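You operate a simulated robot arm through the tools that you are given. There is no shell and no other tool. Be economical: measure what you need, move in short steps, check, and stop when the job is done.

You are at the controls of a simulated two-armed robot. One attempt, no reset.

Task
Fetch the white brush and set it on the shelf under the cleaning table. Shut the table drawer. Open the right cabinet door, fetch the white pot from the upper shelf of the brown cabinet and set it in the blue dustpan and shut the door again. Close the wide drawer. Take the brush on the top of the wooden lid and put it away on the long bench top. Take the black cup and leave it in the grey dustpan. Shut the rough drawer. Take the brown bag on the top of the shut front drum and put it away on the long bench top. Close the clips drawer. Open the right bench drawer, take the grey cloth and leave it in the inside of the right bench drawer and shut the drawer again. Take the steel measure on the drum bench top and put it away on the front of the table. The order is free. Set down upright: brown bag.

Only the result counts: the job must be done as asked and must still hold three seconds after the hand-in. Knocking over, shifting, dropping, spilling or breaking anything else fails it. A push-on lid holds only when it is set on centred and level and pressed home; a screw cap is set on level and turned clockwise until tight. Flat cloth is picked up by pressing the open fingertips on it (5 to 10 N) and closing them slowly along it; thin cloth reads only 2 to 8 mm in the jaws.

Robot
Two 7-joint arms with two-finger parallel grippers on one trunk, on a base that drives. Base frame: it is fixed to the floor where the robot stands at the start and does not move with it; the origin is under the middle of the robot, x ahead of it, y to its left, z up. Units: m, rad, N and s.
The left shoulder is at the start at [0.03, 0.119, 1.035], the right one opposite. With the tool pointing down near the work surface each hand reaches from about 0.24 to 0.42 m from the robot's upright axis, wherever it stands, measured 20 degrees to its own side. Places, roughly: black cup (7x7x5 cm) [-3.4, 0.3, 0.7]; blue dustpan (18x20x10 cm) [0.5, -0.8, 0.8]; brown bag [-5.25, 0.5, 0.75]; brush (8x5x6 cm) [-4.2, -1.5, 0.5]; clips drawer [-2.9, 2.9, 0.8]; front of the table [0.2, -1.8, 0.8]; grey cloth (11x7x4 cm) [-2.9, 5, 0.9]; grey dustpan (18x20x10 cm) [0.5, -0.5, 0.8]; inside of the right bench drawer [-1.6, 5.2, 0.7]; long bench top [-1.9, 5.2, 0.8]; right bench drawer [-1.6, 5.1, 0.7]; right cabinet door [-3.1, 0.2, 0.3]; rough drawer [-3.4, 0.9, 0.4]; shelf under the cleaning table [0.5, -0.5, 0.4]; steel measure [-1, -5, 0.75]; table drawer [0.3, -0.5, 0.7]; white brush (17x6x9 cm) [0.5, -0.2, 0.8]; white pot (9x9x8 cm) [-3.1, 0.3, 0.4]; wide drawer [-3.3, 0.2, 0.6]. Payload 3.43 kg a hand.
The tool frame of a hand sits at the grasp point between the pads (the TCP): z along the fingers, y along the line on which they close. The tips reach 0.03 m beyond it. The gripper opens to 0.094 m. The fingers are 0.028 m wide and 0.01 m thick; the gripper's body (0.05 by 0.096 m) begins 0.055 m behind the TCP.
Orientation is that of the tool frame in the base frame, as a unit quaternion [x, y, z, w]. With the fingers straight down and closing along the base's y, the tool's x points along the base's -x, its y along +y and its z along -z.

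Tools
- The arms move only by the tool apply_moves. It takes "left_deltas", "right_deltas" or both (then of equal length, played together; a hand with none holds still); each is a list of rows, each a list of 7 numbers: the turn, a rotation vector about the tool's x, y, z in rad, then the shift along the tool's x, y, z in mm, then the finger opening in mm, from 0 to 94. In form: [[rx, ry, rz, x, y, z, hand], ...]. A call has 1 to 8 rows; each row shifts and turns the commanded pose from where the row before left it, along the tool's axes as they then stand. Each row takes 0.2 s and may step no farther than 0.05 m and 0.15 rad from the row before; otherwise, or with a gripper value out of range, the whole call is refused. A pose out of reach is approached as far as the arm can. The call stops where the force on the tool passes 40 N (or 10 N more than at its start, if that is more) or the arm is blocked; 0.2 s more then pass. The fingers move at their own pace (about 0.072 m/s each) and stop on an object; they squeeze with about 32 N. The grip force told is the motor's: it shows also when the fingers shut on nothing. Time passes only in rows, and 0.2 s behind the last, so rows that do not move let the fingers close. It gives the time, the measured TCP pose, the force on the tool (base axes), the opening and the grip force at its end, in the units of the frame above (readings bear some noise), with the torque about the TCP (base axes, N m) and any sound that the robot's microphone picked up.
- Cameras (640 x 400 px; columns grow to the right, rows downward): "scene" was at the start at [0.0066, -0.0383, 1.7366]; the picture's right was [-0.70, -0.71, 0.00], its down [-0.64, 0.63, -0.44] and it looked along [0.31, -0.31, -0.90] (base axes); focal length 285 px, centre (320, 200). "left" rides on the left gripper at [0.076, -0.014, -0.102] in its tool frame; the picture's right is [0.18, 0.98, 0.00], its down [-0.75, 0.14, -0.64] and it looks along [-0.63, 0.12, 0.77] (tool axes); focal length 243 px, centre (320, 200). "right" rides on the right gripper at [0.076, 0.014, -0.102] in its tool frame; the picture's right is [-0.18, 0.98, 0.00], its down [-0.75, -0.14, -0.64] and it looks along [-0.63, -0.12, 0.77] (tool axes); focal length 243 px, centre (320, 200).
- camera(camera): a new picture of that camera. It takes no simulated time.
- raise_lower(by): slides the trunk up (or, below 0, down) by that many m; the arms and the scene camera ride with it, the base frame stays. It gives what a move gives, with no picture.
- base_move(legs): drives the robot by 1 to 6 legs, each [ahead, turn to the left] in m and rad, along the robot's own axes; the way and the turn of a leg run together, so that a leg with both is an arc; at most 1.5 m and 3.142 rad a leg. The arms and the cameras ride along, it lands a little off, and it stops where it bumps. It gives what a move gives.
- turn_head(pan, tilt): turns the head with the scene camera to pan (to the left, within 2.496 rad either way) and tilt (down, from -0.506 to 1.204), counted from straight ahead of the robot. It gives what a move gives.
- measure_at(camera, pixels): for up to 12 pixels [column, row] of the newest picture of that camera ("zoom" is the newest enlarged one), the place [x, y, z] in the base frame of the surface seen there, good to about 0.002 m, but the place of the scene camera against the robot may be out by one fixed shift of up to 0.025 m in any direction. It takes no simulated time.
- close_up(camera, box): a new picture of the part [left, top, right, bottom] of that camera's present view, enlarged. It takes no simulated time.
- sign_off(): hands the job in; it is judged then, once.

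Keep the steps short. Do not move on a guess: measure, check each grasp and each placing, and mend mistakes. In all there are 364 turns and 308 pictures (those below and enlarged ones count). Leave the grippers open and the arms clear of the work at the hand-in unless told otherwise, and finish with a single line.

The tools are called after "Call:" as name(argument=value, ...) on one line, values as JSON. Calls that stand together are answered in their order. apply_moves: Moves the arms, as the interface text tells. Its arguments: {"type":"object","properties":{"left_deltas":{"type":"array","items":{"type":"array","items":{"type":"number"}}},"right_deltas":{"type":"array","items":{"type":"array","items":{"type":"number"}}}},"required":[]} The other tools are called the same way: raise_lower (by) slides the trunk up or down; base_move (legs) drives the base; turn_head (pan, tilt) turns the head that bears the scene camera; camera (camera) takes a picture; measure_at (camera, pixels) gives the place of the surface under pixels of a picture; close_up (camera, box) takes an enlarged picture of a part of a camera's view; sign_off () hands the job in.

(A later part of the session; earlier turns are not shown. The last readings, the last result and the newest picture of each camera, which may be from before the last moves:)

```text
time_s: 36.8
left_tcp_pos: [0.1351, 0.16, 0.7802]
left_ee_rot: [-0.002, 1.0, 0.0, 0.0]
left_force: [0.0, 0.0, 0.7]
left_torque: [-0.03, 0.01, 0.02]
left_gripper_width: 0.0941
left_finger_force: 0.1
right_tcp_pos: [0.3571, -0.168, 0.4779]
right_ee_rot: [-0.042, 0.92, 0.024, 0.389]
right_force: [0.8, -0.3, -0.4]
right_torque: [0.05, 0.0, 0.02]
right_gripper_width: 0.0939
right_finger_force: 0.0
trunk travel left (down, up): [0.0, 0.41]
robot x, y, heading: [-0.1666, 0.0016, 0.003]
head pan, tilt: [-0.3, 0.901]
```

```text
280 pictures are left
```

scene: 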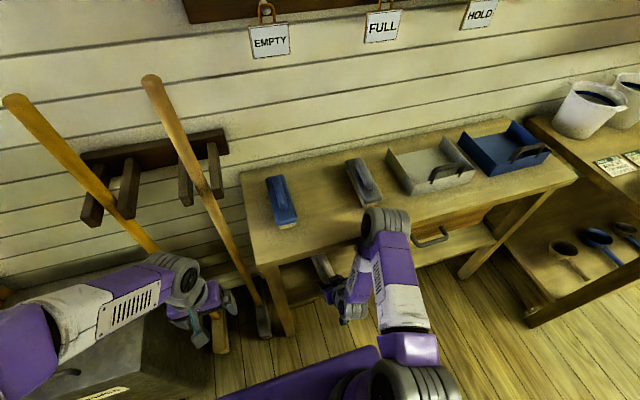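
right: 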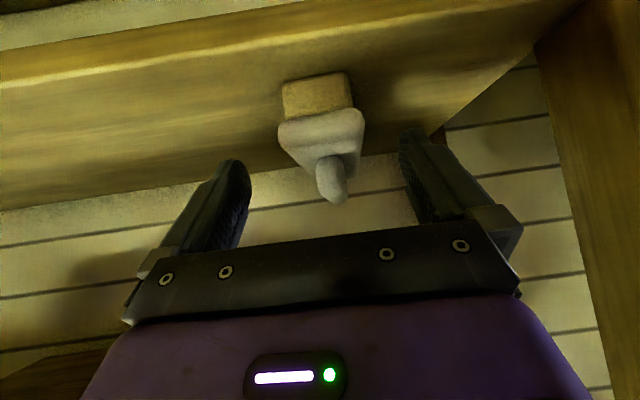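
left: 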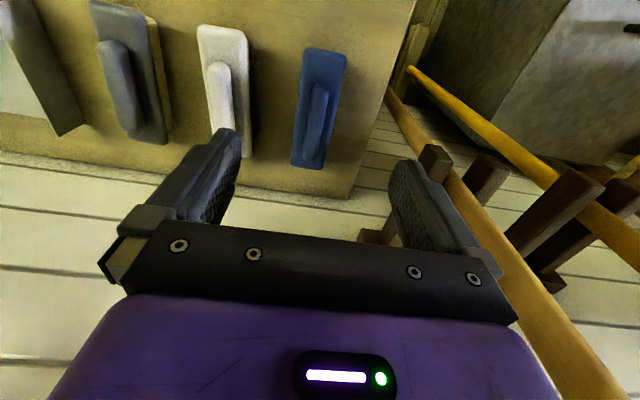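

Brush is resting on the shelf and the drawer is shut. I back away 0.35 m and raise the trunk, then survey toward the brown cabinet.

Call:
base_move(legs=[[-0.35, 0]])

Call:
raise_lower(by=0.3)

Call:
turn_head(pan=2.49, tilt=0.45)

Call:
camera(camera="scene")

Call:
measure_at(camera="scene", pixels=[[60, 290], [120, 380], [10, 250], [150, 200], [200, 330], [300, 290], [280, 395], [400, 300], [230, 250], [350, 380], [450, 380], [350, 220]])

```text
time_s: 39.0
left_tcp_pos: [-0.2123, 0.1603, 0.7808]
left_ee_rot: [-0.002, 1.0, 0.0, 0.0]
left_force: [-0.4, 0.2, -0.3]
left_torque: [0.03, 0.02, -0.02]
left_gripper_width: 0.0942
left_finger_force: 0.1
right_tcp_pos: [0.0081, -0.1664, 0.4777]
right_ee_rot: [-0.041, 0.92, 0.023, 0.388]
right_force: [0.3, 0.5, -0.2]
right_torque: [0.03, -0.02, -0.02]
right_gripper_width: 0.0942
right_finger_force: 0.0
trunk travel left (down, up): [0.0, 0.41]
robot x, y, heading: [-0.5198, 0.0014, 0.003]
head pan, tilt: [-0.3, 0.901]
```

```text
time_s: 42.0
left_tcp_pos: [-0.2133, 0.1597, 1.0811]
left_ee_rot: [-0.002, 1.0, -0.001, 0.0]
left_force: [-0.1, -0.4, -0.4]
left_torque: [-0.01, 0.01, -0.02]
left_gripper_width: 0.0941
left_finger_force: 0.0
right_tcp_pos: [0.0085, -0.1678, 0.7777]
right_ee_rot: [-0.042, 0.92, 0.024, 0.389]
right_force: [0.8, -0.3, 0.1]
right_torque: [0.01, 0.01, -0.03]
right_gripper_width: 0.0938
right_finger_force: 0.0
trunk travel left (down, up): [-0.3, 0.11]
robot x, y, heading: [-0.5162, 0.0003, 0.007]
head pan, tilt: [-0.3, 0.901]
```

```text
time_s: 44.5
left_tcp_pos: [-0.2127, 0.16, 1.0813]
left_ee_rot: [-0.001, 1.0, 0.0, 0.001]
left_force: [0.3, 0.3, -0.4]
left_torque: [0.04, 0.01, 0.0]
left_gripper_width: 0.0941
left_finger_force: 0.0
right_tcp_pos: [0.0075, -0.1674, 0.7773]
right_ee_rot: [-0.041, 0.92, 0.023, 0.388]
right_force: [0.2, 0.1, -0.4]
right_torque: [-0.01, -0.02, -0.01]
right_gripper_width: 0.094
right_finger_force: 0.1
trunk travel left (down, up): [-0.3, 0.11]
robot x, y, heading: [-0.5188, 0.0024, -0.004]
head pan, tilt: [2.491, 0.45]
```

```text
279 pictures are left
```

scene: 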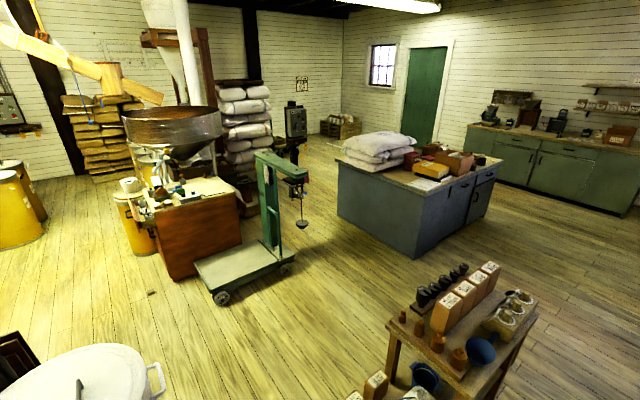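

```text
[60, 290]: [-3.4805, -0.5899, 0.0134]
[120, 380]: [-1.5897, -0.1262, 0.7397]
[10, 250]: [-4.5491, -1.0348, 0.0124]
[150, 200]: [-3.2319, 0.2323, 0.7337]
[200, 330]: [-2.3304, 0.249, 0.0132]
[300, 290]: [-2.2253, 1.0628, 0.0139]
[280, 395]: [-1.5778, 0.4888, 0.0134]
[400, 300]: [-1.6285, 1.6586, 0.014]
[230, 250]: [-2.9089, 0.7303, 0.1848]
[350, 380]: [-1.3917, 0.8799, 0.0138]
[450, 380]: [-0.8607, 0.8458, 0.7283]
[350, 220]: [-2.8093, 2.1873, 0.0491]
```

The brown cabinet's front faces -y (door at x -3.1, drawer at x -3.3). I turn right in place toward -x and look at the way with the head down.

Call:
base_move(legs=[[0, -3.1]])

Call:
turn_head(pan=0.0, tilt=0.6)

Call:
camera(camera="scene")

```text
time_s: 52.1
left_tcp_pos: [-0.8149, -0.1722, 1.0807]
left_ee_rot: [1.0, 0.026, 0.0, 0.001]
left_force: [0.1, -1.1, -1.1]
left_torque: [0.04, 0.01, -0.02]
left_gripper_width: 0.0941
left_finger_force: 0.1
right_tcp_pos: [-1.0513, 0.1447, 0.7773]
right_ee_rot: [0.919, 0.062, -0.388, 0.033]
right_force: [0.1, -0.7, 0.0]
right_torque: [0.01, 0.02, -0.01]
right_gripper_width: 0.094
right_finger_force: 0.0
trunk travel left (down, up): [-0.3, 0.11]
robot x, y, heading: [-0.5239, -0.0005, -3.096]
head pan, tilt: [2.491, 0.45]
```

```text
time_s: 54.4
left_tcp_pos: [-0.8153, -0.1721, 1.0807]
left_ee_rot: [1.0, 0.026, 0.0, 0.0]
left_force: [-0.2, -0.7, 0.2]
left_torque: [-0.03, -0.02, 0.0]
left_gripper_width: 0.0942
left_finger_force: 0.1
right_tcp_pos: [-1.0508, 0.1444, 0.7783]
right_ee_rot: [0.919, 0.062, -0.388, 0.032]
right_force: [-0.4, -0.6, 0.4]
right_torque: [0.02, -0.02, -0.01]
right_gripper_width: 0.0941
right_finger_force: 0.1
trunk travel left (down, up): [-0.3, 0.11]
robot x, y, heading: [-0.521, 0.0022, -3.089]
head pan, tilt: [0.0, 0.6]
```

```text
278 pictures are left
```

scene: 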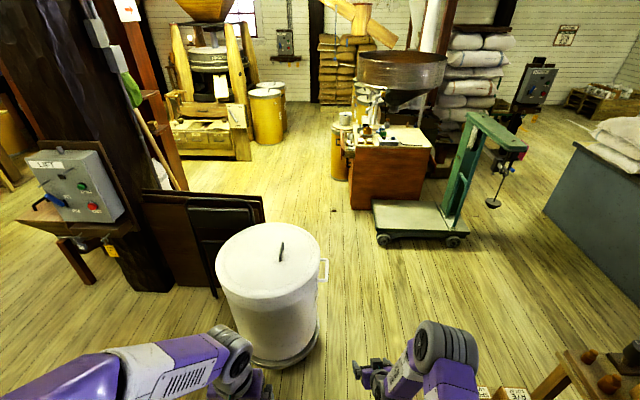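

Call:
measure_at(camera="scene", pixels=[[325, 270], [318, 335], [265, 360], [560, 390], [490, 390], [375, 205], [350, 195], [380, 235], [352, 145], [430, 150], [265, 265], [240, 155]])

Call:
close_up(camera="scene", box=[260, 0, 560, 260])

```text
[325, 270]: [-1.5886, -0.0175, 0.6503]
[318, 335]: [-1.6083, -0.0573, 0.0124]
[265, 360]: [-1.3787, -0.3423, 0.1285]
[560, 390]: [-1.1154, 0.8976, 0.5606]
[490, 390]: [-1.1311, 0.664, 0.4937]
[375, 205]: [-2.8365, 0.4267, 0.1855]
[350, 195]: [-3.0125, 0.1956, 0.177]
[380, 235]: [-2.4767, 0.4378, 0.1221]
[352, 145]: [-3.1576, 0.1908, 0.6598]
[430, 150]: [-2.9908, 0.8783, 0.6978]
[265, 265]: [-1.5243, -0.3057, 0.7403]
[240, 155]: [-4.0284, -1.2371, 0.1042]
```

```text
1.54 times, centred on (410, 130) of scene
```

zoom: 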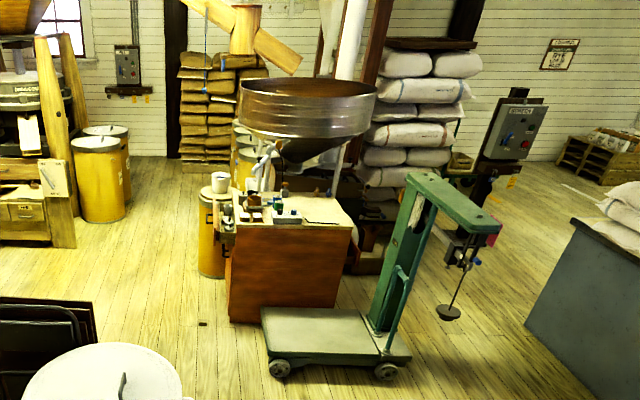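

The clear gap lies between the bin (edge y≈-0.02 at x -1.58) and the jug bench (corner -1.13, 0.66). I drive to (-1.6, 0.42) through its middle.

Call:
base_move(legs=[[0, -0.421], [1.157, 0]])

Call:
camera(camera="scene")

```text
time_s: 59.1
left_tcp_pos: [-1.4014, 0.1794, 1.079]
left_ee_rot: [0.982, -0.187, 0.004, 0.002]
left_force: [-1.5, 0.3, 0.0]
left_torque: [-0.12, -0.09, 0.0]
left_gripper_width: 0.094
left_finger_force: 0.1
right_tcp_pos: [-1.4856, 0.5628, 0.7732]
right_ee_rot: [0.913, -0.133, -0.383, -0.048]
right_force: [-0.5, 1.1, -1.4]
right_torque: [-0.02, 0.0, 0.06]
right_gripper_width: 0.094
right_finger_force: 0.0
trunk travel left (down, up): [-0.3, 0.11]
robot x, y, heading: [-1.0752, 0.1581, 2.766]
head pan, tilt: [0.0, 0.6]
stopped in leg 2: the robot was blocked; the commanded pose is now the measured one
```

```text
276 pictures are left
```

scene: 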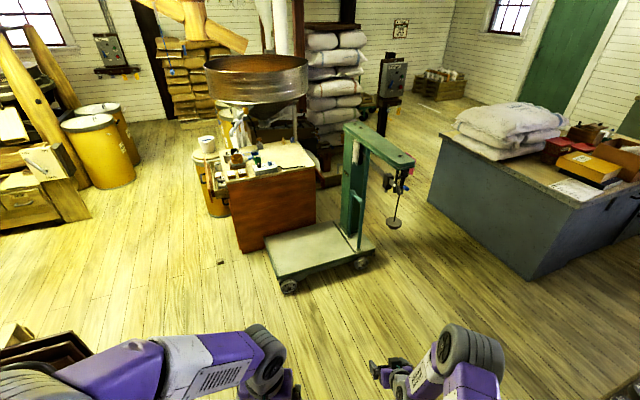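

Blocked at (-1.08, 0.16). I look down to the right and left to find what it touched.

Call:
turn_head(pan=-1.1, tilt=1.0)

Call:
camera(camera="scene")

Call:
turn_head(pan=0.7, tilt=1.1)

Call:
camera(camera="scene")

```text
time_s: 60.4
left_tcp_pos: [-1.3967, 0.1757, 1.0819]
left_ee_rot: [0.982, -0.187, 0.0, 0.0]
left_force: [-0.1, 0.6, 0.3]
left_torque: [0.02, -0.03, 0.0]
left_gripper_width: 0.0941
left_finger_force: 0.0
right_tcp_pos: [-1.4821, 0.5596, 0.777]
right_ee_rot: [0.912, -0.131, -0.386, -0.049]
right_force: [-0.1, 0.3, 0.3]
right_torque: [-0.03, 0.0, -0.02]
right_gripper_width: 0.0939
right_finger_force: 0.1
trunk travel left (down, up): [-0.3, 0.11]
robot x, y, heading: [-1.0762, 0.1599, 2.766]
head pan, tilt: [-1.1, 1.0]
```

```text
275 pictures are left
```

scene: 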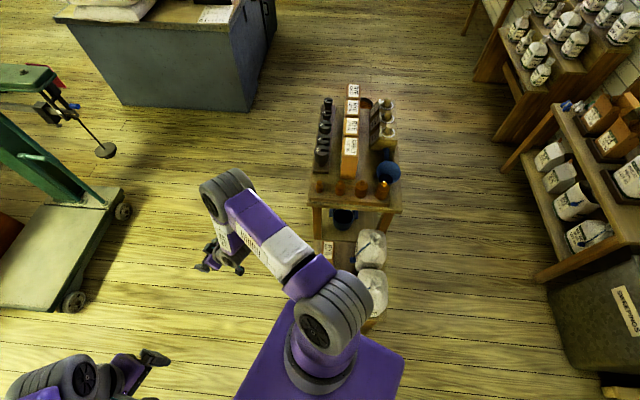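

```text
time_s: 62.2
left_tcp_pos: [-1.3948, 0.1761, 1.0823]
left_ee_rot: [0.982, -0.187, 0.001, 0.0]
left_force: [0.2, 0.6, 0.8]
left_torque: [-0.02, 0.01, 0.0]
left_gripper_width: 0.0941
left_finger_force: 0.1
right_tcp_pos: [-1.4808, 0.5608, 0.7784]
right_ee_rot: [0.911, -0.132, -0.387, -0.049]
right_force: [-0.3, -0.5, -0.3]
right_torque: [0.01, 0.04, -0.04]
right_gripper_width: 0.0939
right_finger_force: 0.1
trunk travel left (down, up): [-0.3, 0.11]
robot x, y, heading: [-1.0747, 0.1597, 2.761]
head pan, tilt: [0.7, 1.1]
```

```text
274 pictures are left
```

scene: 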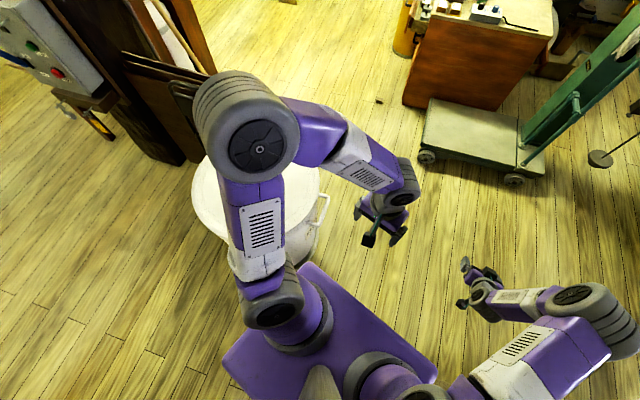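

I measure the robot's base corners and the bin edge.

Call:
measure_at(camera="scene", pixels=[[228, 360], [308, 268], [430, 365], [260, 335], [310, 230], [322, 200], [315, 262], [200, 215], [330, 290], [380, 325]])

Call:
turn_head(pan=-0.9, tilt=1.2)

Call:
camera(camera="scene")

```text
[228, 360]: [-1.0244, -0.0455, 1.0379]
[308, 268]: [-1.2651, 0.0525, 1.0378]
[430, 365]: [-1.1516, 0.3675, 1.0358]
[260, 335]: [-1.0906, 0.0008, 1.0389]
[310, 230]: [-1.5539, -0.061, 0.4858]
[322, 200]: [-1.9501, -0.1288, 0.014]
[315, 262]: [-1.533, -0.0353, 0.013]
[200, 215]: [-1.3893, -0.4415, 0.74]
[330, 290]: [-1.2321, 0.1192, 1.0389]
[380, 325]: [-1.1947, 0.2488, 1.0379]
```

```text
time_s: 63.9
left_tcp_pos: [-1.3955, 0.1739, 1.0807]
left_ee_rot: [0.982, -0.187, 0.0, 0.0]
left_force: [0.0, 0.4, -0.5]
left_torque: [-0.01, 0.01, 0.0]
left_gripper_width: 0.0943
left_finger_force: 0.1
right_tcp_pos: [-1.4816, 0.5596, 0.7784]
right_ee_rot: [0.912, -0.132, -0.386, -0.049]
right_force: [0.0, 0.3, -0.5]
right_torque: [-0.02, 0.01, 0.0]
right_gripper_width: 0.0941
right_finger_force: 0.0
trunk travel left (down, up): [-0.3, 0.11]
robot x, y, heading: [-1.0758, 0.1608, 2.763]
head pan, tilt: [-0.901, 1.201]
```

```text
273 pictures are left
```

scene: 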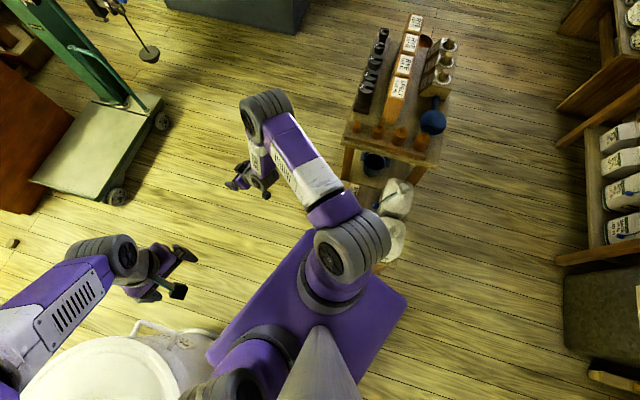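

Call:
measure_at(camera="scene", pixels=[[395, 240], [380, 267], [350, 192], [345, 178], [398, 195], [385, 255], [440, 165], [345, 135], [420, 170], [352, 185]])

Call:
close_up(camera="scene", box=[300, 120, 460, 300])

```text
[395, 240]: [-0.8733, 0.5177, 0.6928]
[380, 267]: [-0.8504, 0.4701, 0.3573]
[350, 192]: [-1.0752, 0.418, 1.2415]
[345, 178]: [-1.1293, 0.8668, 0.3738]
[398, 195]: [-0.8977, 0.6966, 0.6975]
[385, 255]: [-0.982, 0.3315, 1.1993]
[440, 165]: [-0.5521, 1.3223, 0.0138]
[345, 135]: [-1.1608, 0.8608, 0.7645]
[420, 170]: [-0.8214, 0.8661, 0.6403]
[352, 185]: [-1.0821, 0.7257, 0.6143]
```

```text
2.22 times, centred on (380, 210) of scene
```

zoom: 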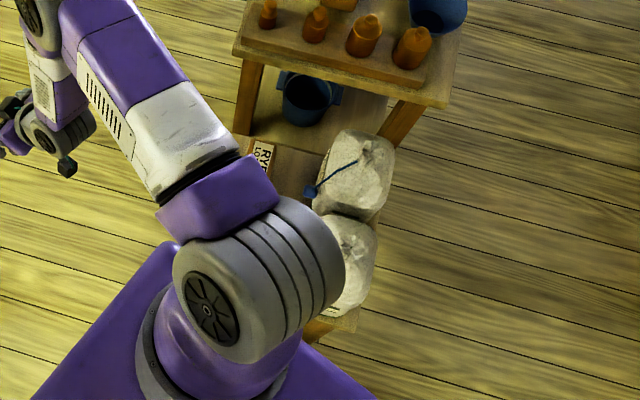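

The base rubbed the jug bench (near edge y≈0.45); nothing moved. The gap is too tight, so I'll use the open route on the -y side. I back out the way I came and turn left toward -y.

Call:
base_move(legs=[[-0.55, 0], [0, 1.871]])

Call:
turn_head(pan=0, tilt=0.5)

Call:
camera(camera="scene")

Call:
measure_at(camera="scene", pixels=[[320, 350], [200, 300], [450, 300], [320, 200], [250, 200], [400, 200], [320, 150], [250, 150], [390, 150], [150, 200], [500, 200], [320, 120]])

```text
time_s: 71.5
left_tcp_pos: [-0.4965, -0.3532, 1.0811]
left_ee_rot: [0.737, 0.676, 0.0, 0.0]
left_force: [0.0, 0.2, 0.0]
left_torque: [0.0, 0.05, 0.03]
left_gripper_width: 0.094
left_finger_force: 0.1
right_tcp_pos: [-0.8396, -0.5456, 0.7786]
right_ee_rot: [0.65, 0.652, -0.271, 0.28]
right_force: [0.0, -0.3, -0.7]
right_torque: [-0.02, 0.0, 0.0]
right_gripper_width: 0.0938
right_finger_force: 0.1
trunk travel left (down, up): [-0.3, 0.11]
robot x, y, heading: [-0.5714, -0.0391, -1.663]
head pan, tilt: [-0.901, 1.201]
```

```text
time_s: 72.7
left_tcp_pos: [-0.4958, -0.3536, 1.0803]
left_ee_rot: [0.737, 0.676, 0.0, 0.0]
left_force: [0.5, -0.4, -0.1]
left_torque: [-0.01, -0.01, 0.0]
left_gripper_width: 0.094
left_finger_force: 0.0
right_tcp_pos: [-0.8392, -0.5451, 0.7786]
right_ee_rot: [0.651, 0.652, -0.27, 0.279]
right_force: [1.0, 0.3, 0.1]
right_torque: [0.0, -0.02, 0.01]
right_gripper_width: 0.094
right_finger_force: 0.1
trunk travel left (down, up): [-0.3, 0.11]
robot x, y, heading: [-0.5701, -0.0414, -1.657]
head pan, tilt: [0.0, 0.499]
```

```text
271 pictures are left
```

scene: 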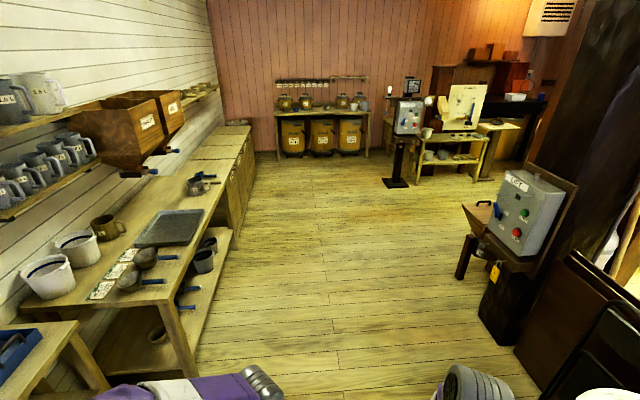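

```text
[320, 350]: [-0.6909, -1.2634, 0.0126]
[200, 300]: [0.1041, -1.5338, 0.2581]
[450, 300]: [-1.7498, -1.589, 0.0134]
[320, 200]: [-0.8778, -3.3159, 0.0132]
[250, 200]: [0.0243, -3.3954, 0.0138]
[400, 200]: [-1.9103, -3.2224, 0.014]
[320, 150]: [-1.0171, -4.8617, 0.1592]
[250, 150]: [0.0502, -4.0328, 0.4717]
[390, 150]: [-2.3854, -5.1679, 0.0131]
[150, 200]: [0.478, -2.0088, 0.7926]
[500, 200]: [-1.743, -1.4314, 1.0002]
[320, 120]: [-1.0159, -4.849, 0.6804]
```

The corridor is open. I zoom in on the drum bench at the far wall.

Call:
close_up(camera="scene", box=[260, 60, 400, 170])

Call:
close_up(camera="scene", box=[10, 160, 250, 340])

```text
3.64 times, centred on (330, 115) of scene
```

zoom: 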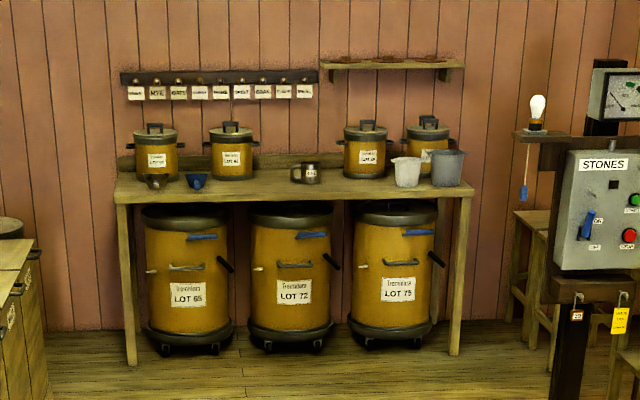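

```text
2.22 times, centred on (130, 250) of scene
```

zoom: 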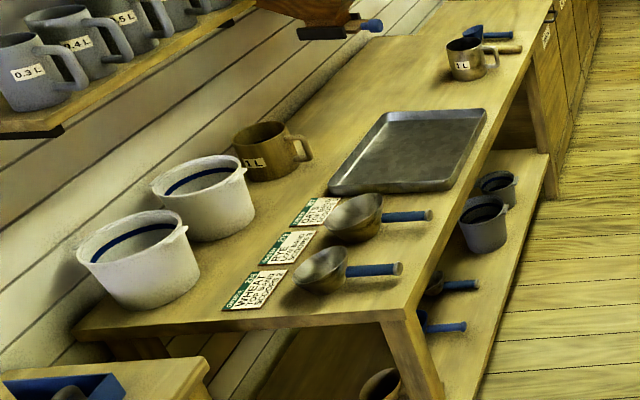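

The steel measure is the mug on the bench at zoom (310,172). I drive 4.05 m along the corridor.

Call:
base_move(legs=[[1.45, 0], [1.4, 0.02], [1.2, 0]])

Call:
turn_head(pan=0, tilt=0.6)

Call:
camera(camera="scene")

```text
time_s: 92.0
left_tcp_pos: [-0.7459, -4.3472, 1.0801]
left_ee_rot: [0.721, 0.693, 0.0, 0.0]
left_force: [-0.5, 0.5, 0.6]
left_torque: [0.02, 0.03, 0.0]
left_gripper_width: 0.0939
left_finger_force: 0.0
right_tcp_pos: [-1.0791, -4.5576, 0.7789]
right_ee_rot: [0.633, 0.669, -0.262, 0.287]
right_force: [0.3, -0.8, 0.6]
right_torque: [0.02, 0.0, 0.01]
right_gripper_width: 0.094
right_finger_force: 0.1
trunk travel left (down, up): [-0.3, 0.11]
robot x, y, heading: [-0.8322, -4.04, -1.615]
head pan, tilt: [0.0, 0.499]
```

```text
time_s: 92.7
left_tcp_pos: [-0.7455, -4.3474, 1.0806]
left_ee_rot: [0.72, 0.694, 0.0, 0.0]
left_force: [0.4, 0.1, -0.3]
left_torque: [-0.01, -0.03, -0.02]
left_gripper_width: 0.0938
left_finger_force: 0.0
right_tcp_pos: [-1.0801, -4.5557, 0.7787]
right_ee_rot: [0.634, 0.668, -0.263, 0.287]
right_force: [0.4, -0.4, 0.2]
right_torque: [0.0, 0.01, 0.0]
right_gripper_width: 0.094
right_finger_force: 0.0
trunk travel left (down, up): [-0.3, 0.11]
robot x, y, heading: [-0.8355, -4.0393, -1.609]
head pan, tilt: [0.0, 0.6]
```

```text
268 pictures are left
```

scene: 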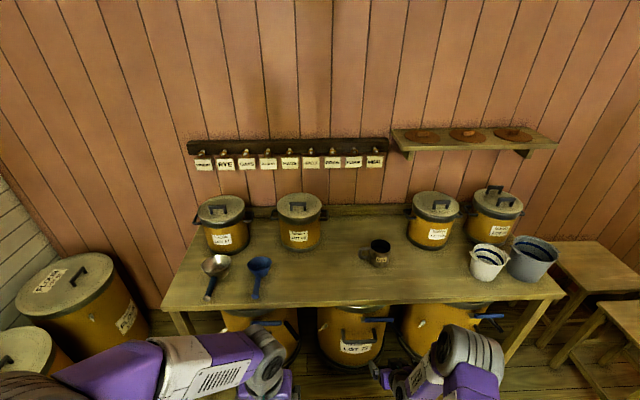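

Call:
close_up(camera="scene", box=[330, 210, 430, 280])

Call:
measure_at(camera="scene", pixels=[[380, 252], [376, 243], [385, 265], [388, 250], [362, 255], [400, 300], [250, 305], [340, 270], [440, 240], [300, 230], [258, 275], [180, 300]])

```text
5.71 times, centred on (380, 245) of scene
```

zoom: 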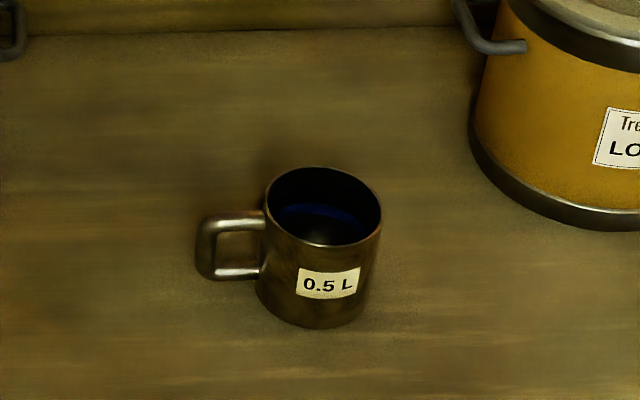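

```text
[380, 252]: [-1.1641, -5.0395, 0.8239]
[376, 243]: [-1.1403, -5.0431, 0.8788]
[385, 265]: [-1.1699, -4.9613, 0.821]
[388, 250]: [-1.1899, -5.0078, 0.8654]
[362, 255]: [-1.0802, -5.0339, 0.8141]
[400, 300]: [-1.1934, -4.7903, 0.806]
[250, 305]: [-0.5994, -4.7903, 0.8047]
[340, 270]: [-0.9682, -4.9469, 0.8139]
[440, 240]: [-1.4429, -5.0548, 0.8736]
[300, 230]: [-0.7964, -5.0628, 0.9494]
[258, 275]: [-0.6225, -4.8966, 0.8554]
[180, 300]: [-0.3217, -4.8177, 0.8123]
```

The measure is about 0.095 wide with its handle toward +x, so I'll grip its -x wall with one finger inside. First raise the right hand 0.2, then drive to about (-1.08, -4.42) facing the bench.

Call:
apply_moves(right_deltas=[[0, 0, 0, -29, 0, -28, 94], [0, 0, 0, -29, 0, -28, 94], [0, 0, 0, -29, 0, -28, 94], [0, 0, 0, -29, 0, -28, 94], [0, 0, 0, -29, 0, -28, 94]])

Call:
base_move(legs=[[0, -0.53], [0.45, 0], [0, 0.57]])

Call:
camera(camera="right")

Call:
camera(camera="scene")

```text
time_s: 93.8
left_tcp_pos: [-0.745, -4.3464, 1.0799]
left_ee_rot: [0.72, 0.694, 0.001, 0.0]
left_force: [-0.2, 0.5, -0.7]
left_torque: [-0.01, 0.01, 0.01]
left_gripper_width: 0.0939
left_finger_force: 0.1
right_tcp_pos: [-1.0793, -4.5564, 0.9803]
right_ee_rot: [0.634, 0.668, -0.263, 0.287]
right_force: [0.0, 0.7, 0.5]
right_torque: [0.03, 0.0, 0.02]
right_gripper_width: 0.0942
right_finger_force: 0.0
trunk travel left (down, up): [-0.3, 0.11]
robot x, y, heading: [-0.8363, -4.0413, -1.609]
head pan, tilt: [0.0, 0.6]
```

```text
time_s: 99.7
left_tcp_pos: [-0.9805, -4.7289, 1.0807]
left_ee_rot: [0.704, 0.71, 0.0, -0.001]
left_force: [0.0, 0.3, 0.1]
left_torque: [0.02, 0.03, 0.04]
left_gripper_width: 0.0942
left_finger_force: 0.1
right_tcp_pos: [-1.3027, -4.9552, 0.98]
right_ee_rot: [0.619, 0.682, -0.257, 0.293]
right_force: [-0.3, 0.4, 0.2]
right_torque: [0.04, -0.01, 0.01]
right_gripper_width: 0.094
right_finger_force: 0.1
trunk travel left (down, up): [-0.3, 0.11]
robot x, y, heading: [-1.0826, -4.427, -1.565]
head pan, tilt: [0.0, 0.6]
```

```text
266 pictures are left
```

right: 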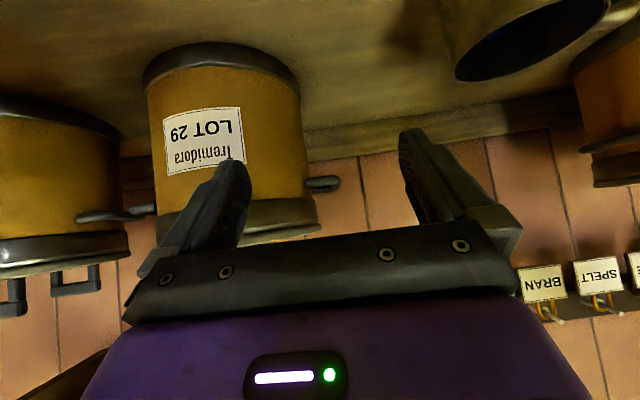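

```text
265 pictures are left
```

scene: 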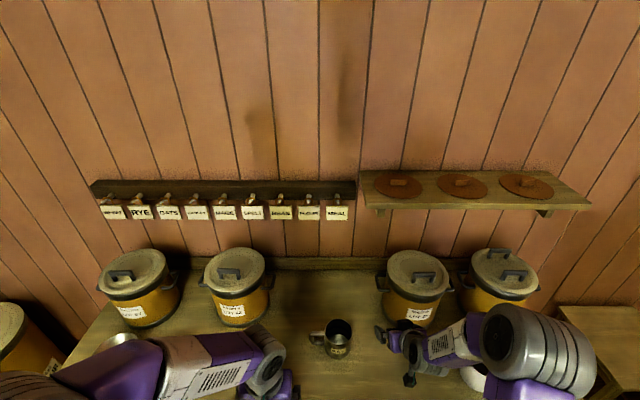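

Call:
measure_at(camera="right", pixels=[[462, 30], [480, 78], [530, 70], [590, 25], [450, 5], [540, 5], [600, 40], [520, 30], [400, 60], [200, 45]])

Call:
measure_at(camera="scene", pixels=[[338, 320], [327, 330], [351, 330], [338, 348], [315, 338], [338, 358]])

```text
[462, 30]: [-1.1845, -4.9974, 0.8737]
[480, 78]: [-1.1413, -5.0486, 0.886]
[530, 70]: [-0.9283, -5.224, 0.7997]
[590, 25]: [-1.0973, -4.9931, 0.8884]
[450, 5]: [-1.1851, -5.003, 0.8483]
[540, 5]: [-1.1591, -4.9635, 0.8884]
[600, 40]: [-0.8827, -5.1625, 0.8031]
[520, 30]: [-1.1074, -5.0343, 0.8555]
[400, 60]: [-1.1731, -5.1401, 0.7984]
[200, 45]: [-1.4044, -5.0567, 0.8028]
```

```text
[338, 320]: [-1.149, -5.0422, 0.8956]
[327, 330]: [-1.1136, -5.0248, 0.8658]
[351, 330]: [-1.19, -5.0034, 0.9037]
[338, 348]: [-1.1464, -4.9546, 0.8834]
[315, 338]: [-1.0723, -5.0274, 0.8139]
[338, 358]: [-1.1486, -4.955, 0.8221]
```

The rim is at z 0.888, centre (-1.146, -5.003), radius 0.045. I move to a point 0.1 m short of the -x wall, opening narrowed to 50 mm, and look.

Call:
apply_moves(right_deltas=[[0, 0, 0, 11.5, 36, 1.7, 50], [0, 0, 0, 11.5, 36, 1.7, 50], [0, 0, 0, 11.5, 36, 1.7, 50]])

Call:
camera(camera="right")

```text
time_s: 100.5
left_tcp_pos: [-0.9789, -4.7277, 1.0814]
left_ee_rot: [0.704, 0.71, 0.0, 0.0]
left_force: [0.3, 1.1, -0.3]
left_torque: [0.04, 0.03, 0.02]
left_gripper_width: 0.0942
left_finger_force: 0.1
right_tcp_pos: [-1.1979, -4.9253, 0.9516]
right_ee_rot: [0.619, 0.682, -0.258, 0.292]
right_force: [0.0, -0.4, -0.2]
right_torque: [-0.01, 0.01, -0.03]
right_gripper_width: 0.0502
right_finger_force: 0.0
trunk travel left (down, up): [-0.3, 0.11]
robot x, y, heading: [-1.0797, -4.425, -1.562]
head pan, tilt: [0.0, 0.6]
```

```text
264 pictures are left
```

right: 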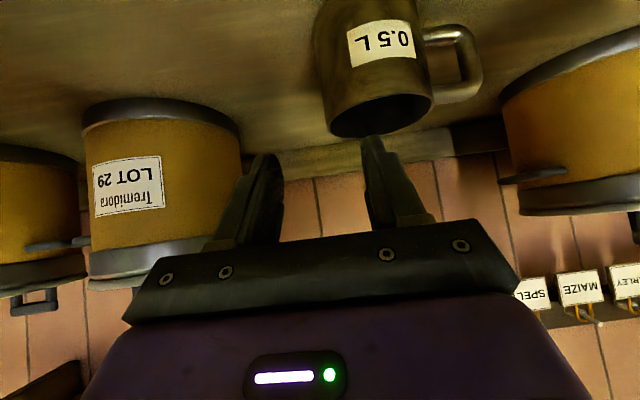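

Alignment is good: right finger heads inside the mug, left finger outside. Advance 100 mm along the tool.

Call:
apply_moves(right_deltas=[[0, 0, 0, 0, 0, 30, 50], [0, 0, 0, 0, 0, 30, 50], [0, 0, 0, 0, 0, 25, 50], [0, 0, 0, 0, 0, 15, 50]])

Call:
camera(camera="right")

```text
time_s: 101.2
left_tcp_pos: [-0.9803, -4.7274, 1.0818]
left_ee_rot: [0.704, 0.71, 0.0, 0.0]
left_force: [-0.7, -0.2, -1.1]
left_torque: [0.07, 0.01, 0.03]
left_gripper_width: 0.0941
left_finger_force: 0.1
right_tcp_pos: [-1.1898, -4.9759, 0.9183]
right_ee_rot: [0.615, 0.677, -0.265, 0.305]
right_force: [-1.7, 6.3, 17.7]
right_torque: [0.03, -0.53, 0.25]
right_gripper_width: 0.0497
right_finger_force: 0.1
trunk travel left (down, up): [-0.3, 0.11]
robot x, y, heading: [-1.0873, -4.4238, -1.564]
head pan, tilt: [0.0, 0.6]
stopped in row 3 (right hand): the force on the tool passed its limit at 53 N (the readings are from after the stop); the commanded pose is now the measured one
```

```text
263 pictures are left
```

right: 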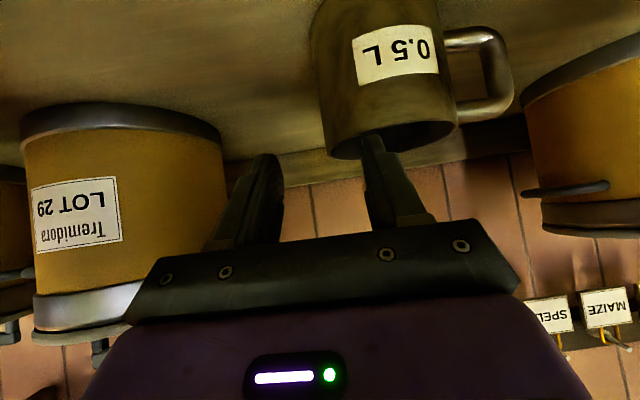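

It touched something early (53 N). I measure the mug rim again to see where the finger tip is and whether the mug shifted.

Call:
measure_at(camera="right", pixels=[[335, 145], [345, 155], [420, 125], [450, 125], [440, 135], [375, 140], [400, 145], [320, 100], [400, 120], [350, 130]])

Call:
close_up(camera="right", box=[280, 60, 520, 220])

```text
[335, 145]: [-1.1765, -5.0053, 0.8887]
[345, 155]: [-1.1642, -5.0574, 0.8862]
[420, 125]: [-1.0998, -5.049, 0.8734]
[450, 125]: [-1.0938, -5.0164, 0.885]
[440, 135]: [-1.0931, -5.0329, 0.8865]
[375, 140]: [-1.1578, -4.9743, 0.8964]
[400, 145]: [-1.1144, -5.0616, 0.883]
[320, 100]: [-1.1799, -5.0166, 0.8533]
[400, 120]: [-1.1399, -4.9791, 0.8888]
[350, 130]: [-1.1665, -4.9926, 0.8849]
```

```text
2.50 times, centred on (400, 140) of right
```

zoom: 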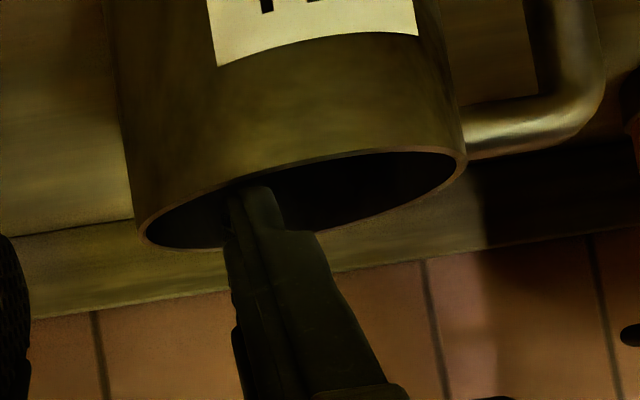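

The finger's underside pushed the near rim back about 15 mm; the mug still stands. I'll lift 40 mm, make the tool steeper by 0.15 rad, and move forward so I can descend vertically into it.

Call:
apply_moves(right_deltas=[[0, 0, 0, -15, 0, -13.5, 50], [0, 0, 0, -15, 0, -13.5, 50], [0, 0.15, 0, 0, 0, 0, 50], [0, 0, 0, -19, 5.6, 15.6, 50]])

Call:
camera(camera="right")

Call:
measure_at(camera="right", pixels=[[335, 145], [340, 130], [420, 125], [450, 125], [440, 135], [375, 140], [400, 145], [320, 100], [400, 120], [350, 130]])

```text
time_s: 102.2
left_tcp_pos: [-0.9798, -4.7294, 1.0806]
left_ee_rot: [0.704, 0.71, 0.0, 0.0]
left_force: [0.2, -0.1, 0.8]
left_torque: [-0.02, -0.01, 0.02]
left_gripper_width: 0.0941
left_finger_force: 0.2
right_tcp_pos: [-1.1825, -4.9989, 0.9566]
right_ee_rot: [0.634, 0.699, -0.216, 0.251]
right_force: [0.2, -0.5, -0.2]
right_torque: [-0.02, -0.01, -0.03]
right_gripper_width: 0.0498
right_finger_force: 0.0
trunk travel left (down, up): [-0.3, 0.11]
robot x, y, heading: [-1.0842, -4.4298, -1.565]
head pan, tilt: [0.0, 0.6]
```

```text
261 pictures are left
```

right: 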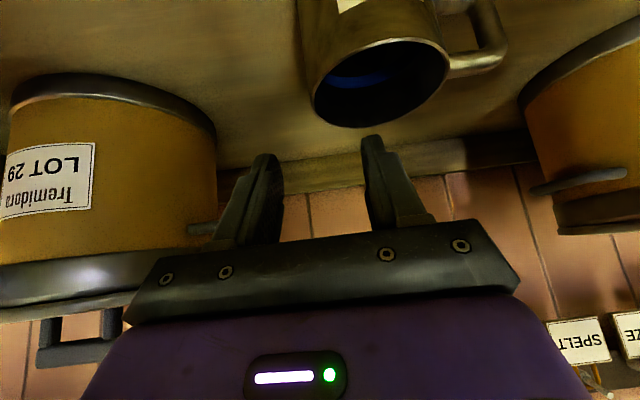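

```text
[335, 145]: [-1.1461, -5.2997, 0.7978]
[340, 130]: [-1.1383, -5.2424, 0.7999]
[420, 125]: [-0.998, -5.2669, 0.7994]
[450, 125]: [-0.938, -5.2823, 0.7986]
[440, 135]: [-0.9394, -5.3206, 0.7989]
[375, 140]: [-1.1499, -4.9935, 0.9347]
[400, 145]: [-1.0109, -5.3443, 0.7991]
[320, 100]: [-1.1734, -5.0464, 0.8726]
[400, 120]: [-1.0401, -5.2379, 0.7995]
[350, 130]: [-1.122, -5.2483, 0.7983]
```

Call:
measure_at(camera="right", pixels=[[314, 92], [330, 65], [395, 40], [446, 62], [432, 95], [360, 124], [318, 105]])

```text
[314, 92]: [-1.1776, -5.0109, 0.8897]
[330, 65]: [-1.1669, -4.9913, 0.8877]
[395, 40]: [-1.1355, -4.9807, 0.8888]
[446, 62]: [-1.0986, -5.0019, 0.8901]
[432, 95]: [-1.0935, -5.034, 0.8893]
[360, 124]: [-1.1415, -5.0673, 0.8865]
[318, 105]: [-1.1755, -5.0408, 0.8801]
```

Mug centre is now (-1.136, -5.023). Shift forward 11 mm, then descend straight 77 mm with a finger inside the -x wall.

Call:
apply_moves(right_deltas=[[0, 0, 0, -9, 3, 7, 50], [0, 0, 0, 16, 0, 20, 50], [0, 0, 0, 16, 0, 20, 50], [0, 0, 0, 8, 0, 10, 50], [0, 0, 0, 8, 0, 10, 50]])

Call:
camera(camera="right")

```text
time_s: 103.4
left_tcp_pos: [-0.9795, -4.7288, 1.0817]
left_ee_rot: [0.704, 0.71, 0.0, 0.0]
left_force: [-0.5, 0.8, 0.5]
left_torque: [0.01, 0.0, -0.03]
left_gripper_width: 0.094
left_finger_force: 0.0
right_tcp_pos: [-1.1787, -5.0111, 0.8799]
right_ee_rot: [0.634, 0.698, -0.217, 0.251]
right_force: [-0.1, -0.2, 0.1]
right_torque: [0.01, -0.01, -0.03]
right_gripper_width: 0.0501
right_finger_force: 0.1
trunk travel left (down, up): [-0.3, 0.11]
robot x, y, heading: [-1.0852, -4.4242, -1.569]
head pan, tilt: [0.0, 0.6]
```

```text
260 pictures are left
```

right: 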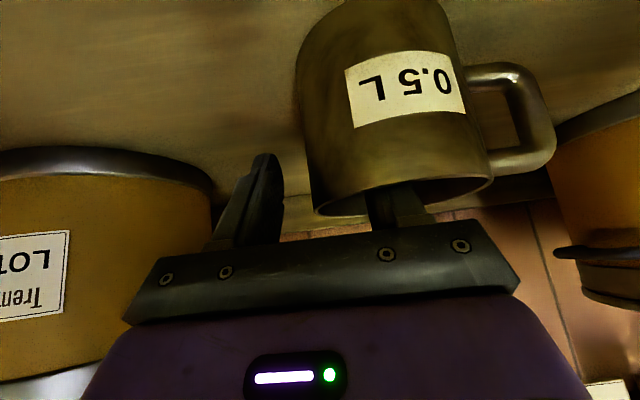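

The finger is inside with no contact force. I close on the wall.

Call:
apply_moves(right_deltas=[[0, 0, 0, 0, 0, 0, 30], [0, 0, 0, 0, 0, 0, 10], [0, 0, 0, 0, 0, 0, 0], [0, 0, 0, 0, 0, 0, 0]])

Call:
camera(camera="right")

```text
time_s: 104.4
left_tcp_pos: [-0.9809, -4.728, 1.0799]
left_ee_rot: [0.704, 0.71, 0.0, 0.0]
left_force: [-0.1, 0.5, 0.4]
left_torque: [-0.03, 0.01, -0.03]
left_gripper_width: 0.0943
left_finger_force: 0.0
right_tcp_pos: [-1.1774, -5.0087, 0.8791]
right_ee_rot: [0.633, 0.699, -0.216, 0.251]
right_force: [2.0, 0.0, 2.7]
right_torque: [0.2, -0.3, -0.07]
right_gripper_width: 0.0152
right_finger_force: 32.1
trunk travel left (down, up): [-0.3, 0.11]
robot x, y, heading: [-1.084, -4.4262, -1.568]
head pan, tilt: [0.0, 0.6]
```

```text
259 pictures are left
```

right: 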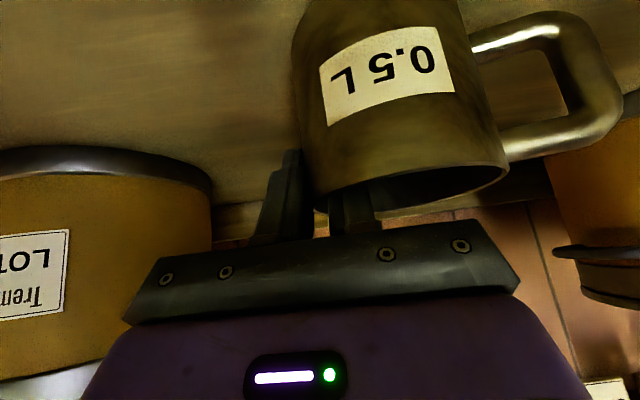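

Gripped at 15 mm. I lift 0.08 with the trunk and check.

Call:
raise_lower(by=0.08)

Call:
camera(camera="right")

```text
time_s: 105.5
left_tcp_pos: [-0.9807, -4.7291, 1.1605]
left_ee_rot: [0.704, 0.71, 0.0, 0.0]
left_force: [-0.1, 0.0, -0.3]
left_torque: [0.01, -0.02, 0.02]
left_gripper_width: 0.094
left_finger_force: 0.0
right_tcp_pos: [-1.1787, -5.0102, 0.9589]
right_ee_rot: [0.634, 0.699, -0.215, 0.25]
right_force: [-0.7, 0.9, -1.6]
right_torque: [-0.01, 0.07, 0.01]
right_gripper_width: 0.0147
right_finger_force: 32.0
trunk travel left (down, up): [-0.38, 0.03]
robot x, y, heading: [-1.0824, -4.4248, -1.567]
head pan, tilt: [0.0, 0.6]
```

```text
258 pictures are left
```

right: 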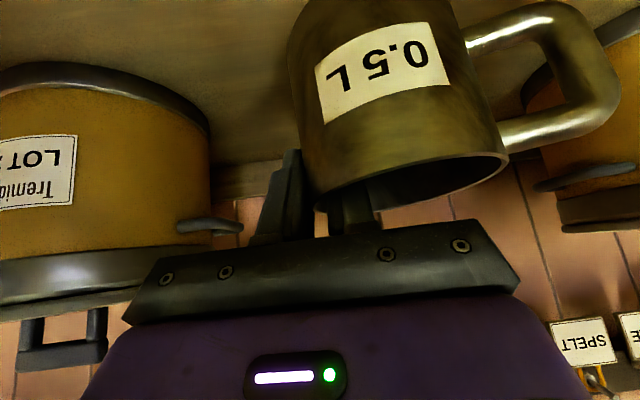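

Held, light. I back away, turn and drive to about (-0.85, -1.8), facing the counter (+x).

Call:
base_move(legs=[[-0.4, 0], [0, 3.034], [1.2, 0], [1.03, 0], [0, -1.467]])

Call:
turn_head(pan=0, tilt=0.75)

Call:
camera(camera="scene")

Call:
camera(camera="right")

```text
time_s: 129.6
left_tcp_pos: [-1.0176, -1.6933, 1.162]
left_ee_rot: [-0.086, 0.996, 0.001, 0.0]
left_force: [0.0, 0.4, 0.0]
left_torque: [0.0, -0.02, 0.03]
left_gripper_width: 0.0941
left_finger_force: 0.2
right_tcp_pos: [-0.7057, -1.8426, 0.9588]
right_ee_rot: [-0.122, 0.936, 0.05, 0.327]
right_force: [-1.1, 0.1, -2.4]
right_torque: [-0.11, -0.02, 0.0]
right_gripper_width: 0.0135
right_finger_force: 31.6
trunk travel left (down, up): [-0.38, 0.03]
robot x, y, heading: [-1.2977, -1.8454, 0.172]
head pan, tilt: [0.0, 0.6]
```

```text
time_s: 130.3
left_tcp_pos: [-1.0163, -1.6921, 1.1611]
left_ee_rot: [-0.087, 0.996, 0.0, 0.0]
left_force: [0.4, -0.3, 0.1]
left_torque: [-0.02, 0.02, 0.01]
left_gripper_width: 0.0941
left_finger_force: 0.1
right_tcp_pos: [-0.707, -1.8412, 0.959]
right_ee_rot: [-0.124, 0.935, 0.051, 0.327]
right_force: [1.2, 0.1, -2.5]
right_torque: [-0.05, -0.06, 0.0]
right_gripper_width: 0.0135
right_finger_force: 32.0
trunk travel left (down, up): [-0.38, 0.03]
robot x, y, heading: [-1.2978, -1.841, 0.178]
head pan, tilt: [0.0, 0.75]
```

```text
257 pictures are left
```

scene: 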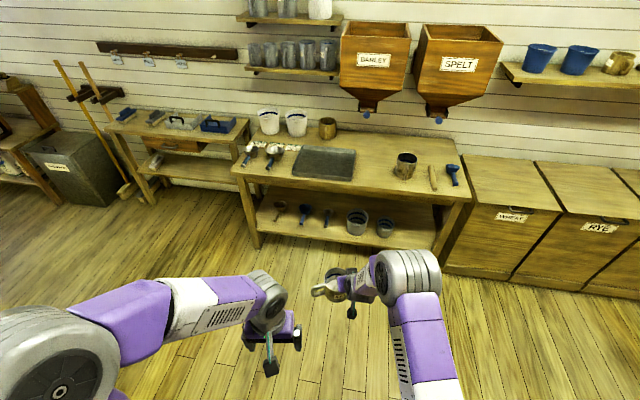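

```text
256 pictures are left
```

right: 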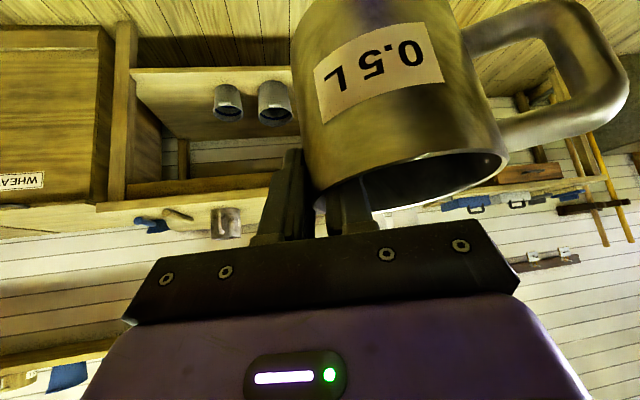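

I measure the counter: front edge, tray, scoops and mug.

Call:
measure_at(camera="scene", pixels=[[240, 172], [340, 190], [460, 195], [295, 175], [350, 180], [325, 150], [272, 170], [250, 160], [402, 175], [380, 180], [280, 160], [375, 150]])

Call:
close_up(camera="scene", box=[220, 90, 480, 250])

```text
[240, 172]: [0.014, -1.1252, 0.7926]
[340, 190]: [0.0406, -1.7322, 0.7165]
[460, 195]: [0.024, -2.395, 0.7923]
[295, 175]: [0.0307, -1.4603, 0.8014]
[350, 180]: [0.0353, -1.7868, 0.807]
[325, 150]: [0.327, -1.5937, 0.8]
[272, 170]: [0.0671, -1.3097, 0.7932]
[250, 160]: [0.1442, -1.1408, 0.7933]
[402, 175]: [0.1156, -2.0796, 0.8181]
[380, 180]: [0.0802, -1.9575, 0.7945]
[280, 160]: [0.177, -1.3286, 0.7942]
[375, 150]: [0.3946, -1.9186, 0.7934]
```

```text
2.46 times, centred on (350, 170) of scene
```

zoom: 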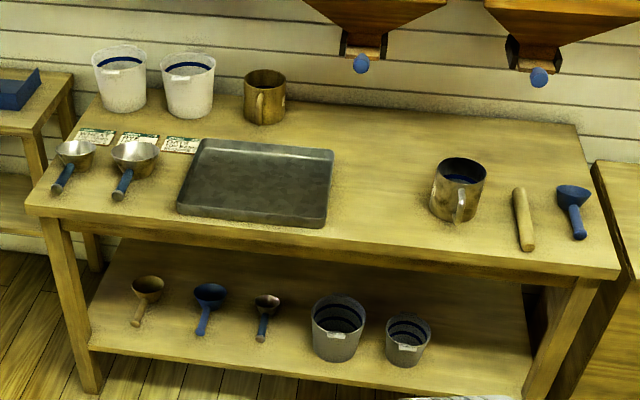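

Counter top z≈0.78; free lane between tray (y -1.80) and 1 L mug (y≈-2.03). I'll set the measure at about (0.15, -1.92). Correct heading and drive closer.

Call:
base_move(legs=[[0, -0.22], [0.65, 0], [0, 0.04]])

Call:
camera(camera="right")

Call:
camera(camera="scene")

```text
time_s: 135.1
left_tcp_pos: [-0.3445, -1.7759, 1.1608]
left_ee_rot: [0.002, 1.0, 0.0, 0.0]
left_force: [1.0, 0.1, -0.3]
left_torque: [-0.04, 0.0, -0.01]
left_gripper_width: 0.0941
left_finger_force: 0.0
right_tcp_pos: [-0.0645, -1.9771, 0.959]
right_ee_rot: [-0.04, 0.942, 0.022, 0.331]
right_force: [-0.1, -0.4, -2.0]
right_torque: [-0.1, -0.01, 0.0]
right_gripper_width: 0.0132
right_finger_force: 32.1
trunk travel left (down, up): [-0.38, 0.03]
robot x, y, heading: [-0.6516, -1.8721, -0.007]
head pan, tilt: [0.0, 0.75]
```

```text
254 pictures are left
```

right: 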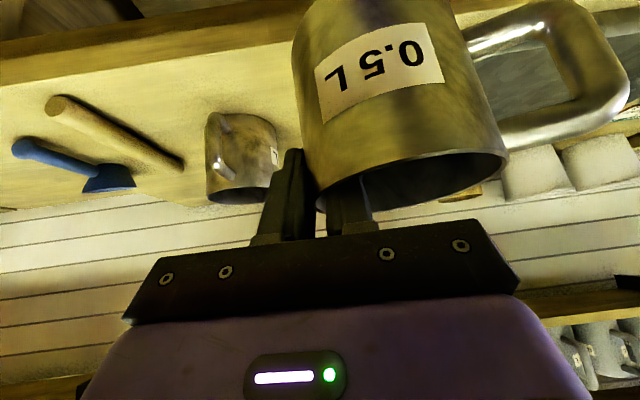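

```text
253 pictures are left
```

scene: 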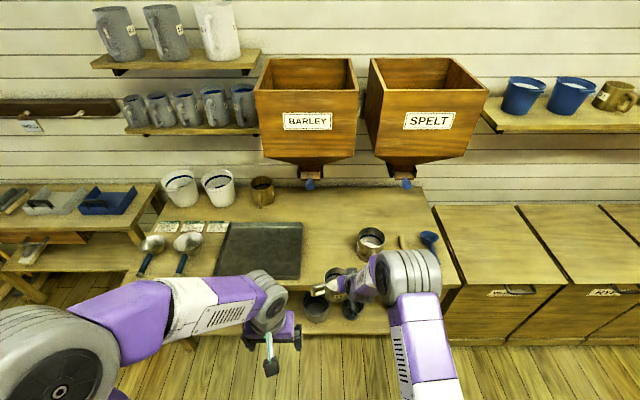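

Call:
measure_at(camera="right", pixels=[[212, 190], [240, 200], [270, 130], [265, 190], [223, 175], [100, 75], [520, 70], [560, 80], [330, 20], [490, 150], [410, 190], [210, 120]])

Call:
measure_at(camera="scene", pixels=[[370, 230], [362, 255], [372, 255], [295, 278], [302, 225], [320, 290], [340, 270], [328, 297], [330, 240]])

```text
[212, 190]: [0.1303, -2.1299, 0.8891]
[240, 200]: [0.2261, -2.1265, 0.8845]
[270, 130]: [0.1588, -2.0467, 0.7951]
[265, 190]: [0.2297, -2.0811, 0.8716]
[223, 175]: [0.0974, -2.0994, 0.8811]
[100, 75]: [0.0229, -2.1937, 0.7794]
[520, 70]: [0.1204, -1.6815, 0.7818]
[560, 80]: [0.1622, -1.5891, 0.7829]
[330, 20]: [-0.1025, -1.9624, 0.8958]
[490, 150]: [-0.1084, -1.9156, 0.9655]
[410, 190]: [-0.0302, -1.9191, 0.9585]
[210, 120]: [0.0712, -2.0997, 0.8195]
```

```text
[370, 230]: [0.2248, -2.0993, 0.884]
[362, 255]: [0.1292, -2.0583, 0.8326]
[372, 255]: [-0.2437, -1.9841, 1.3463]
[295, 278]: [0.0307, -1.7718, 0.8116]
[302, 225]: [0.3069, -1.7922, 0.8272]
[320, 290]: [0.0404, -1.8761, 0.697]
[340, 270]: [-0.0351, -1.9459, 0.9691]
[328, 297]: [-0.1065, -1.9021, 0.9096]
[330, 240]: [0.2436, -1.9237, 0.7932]
```

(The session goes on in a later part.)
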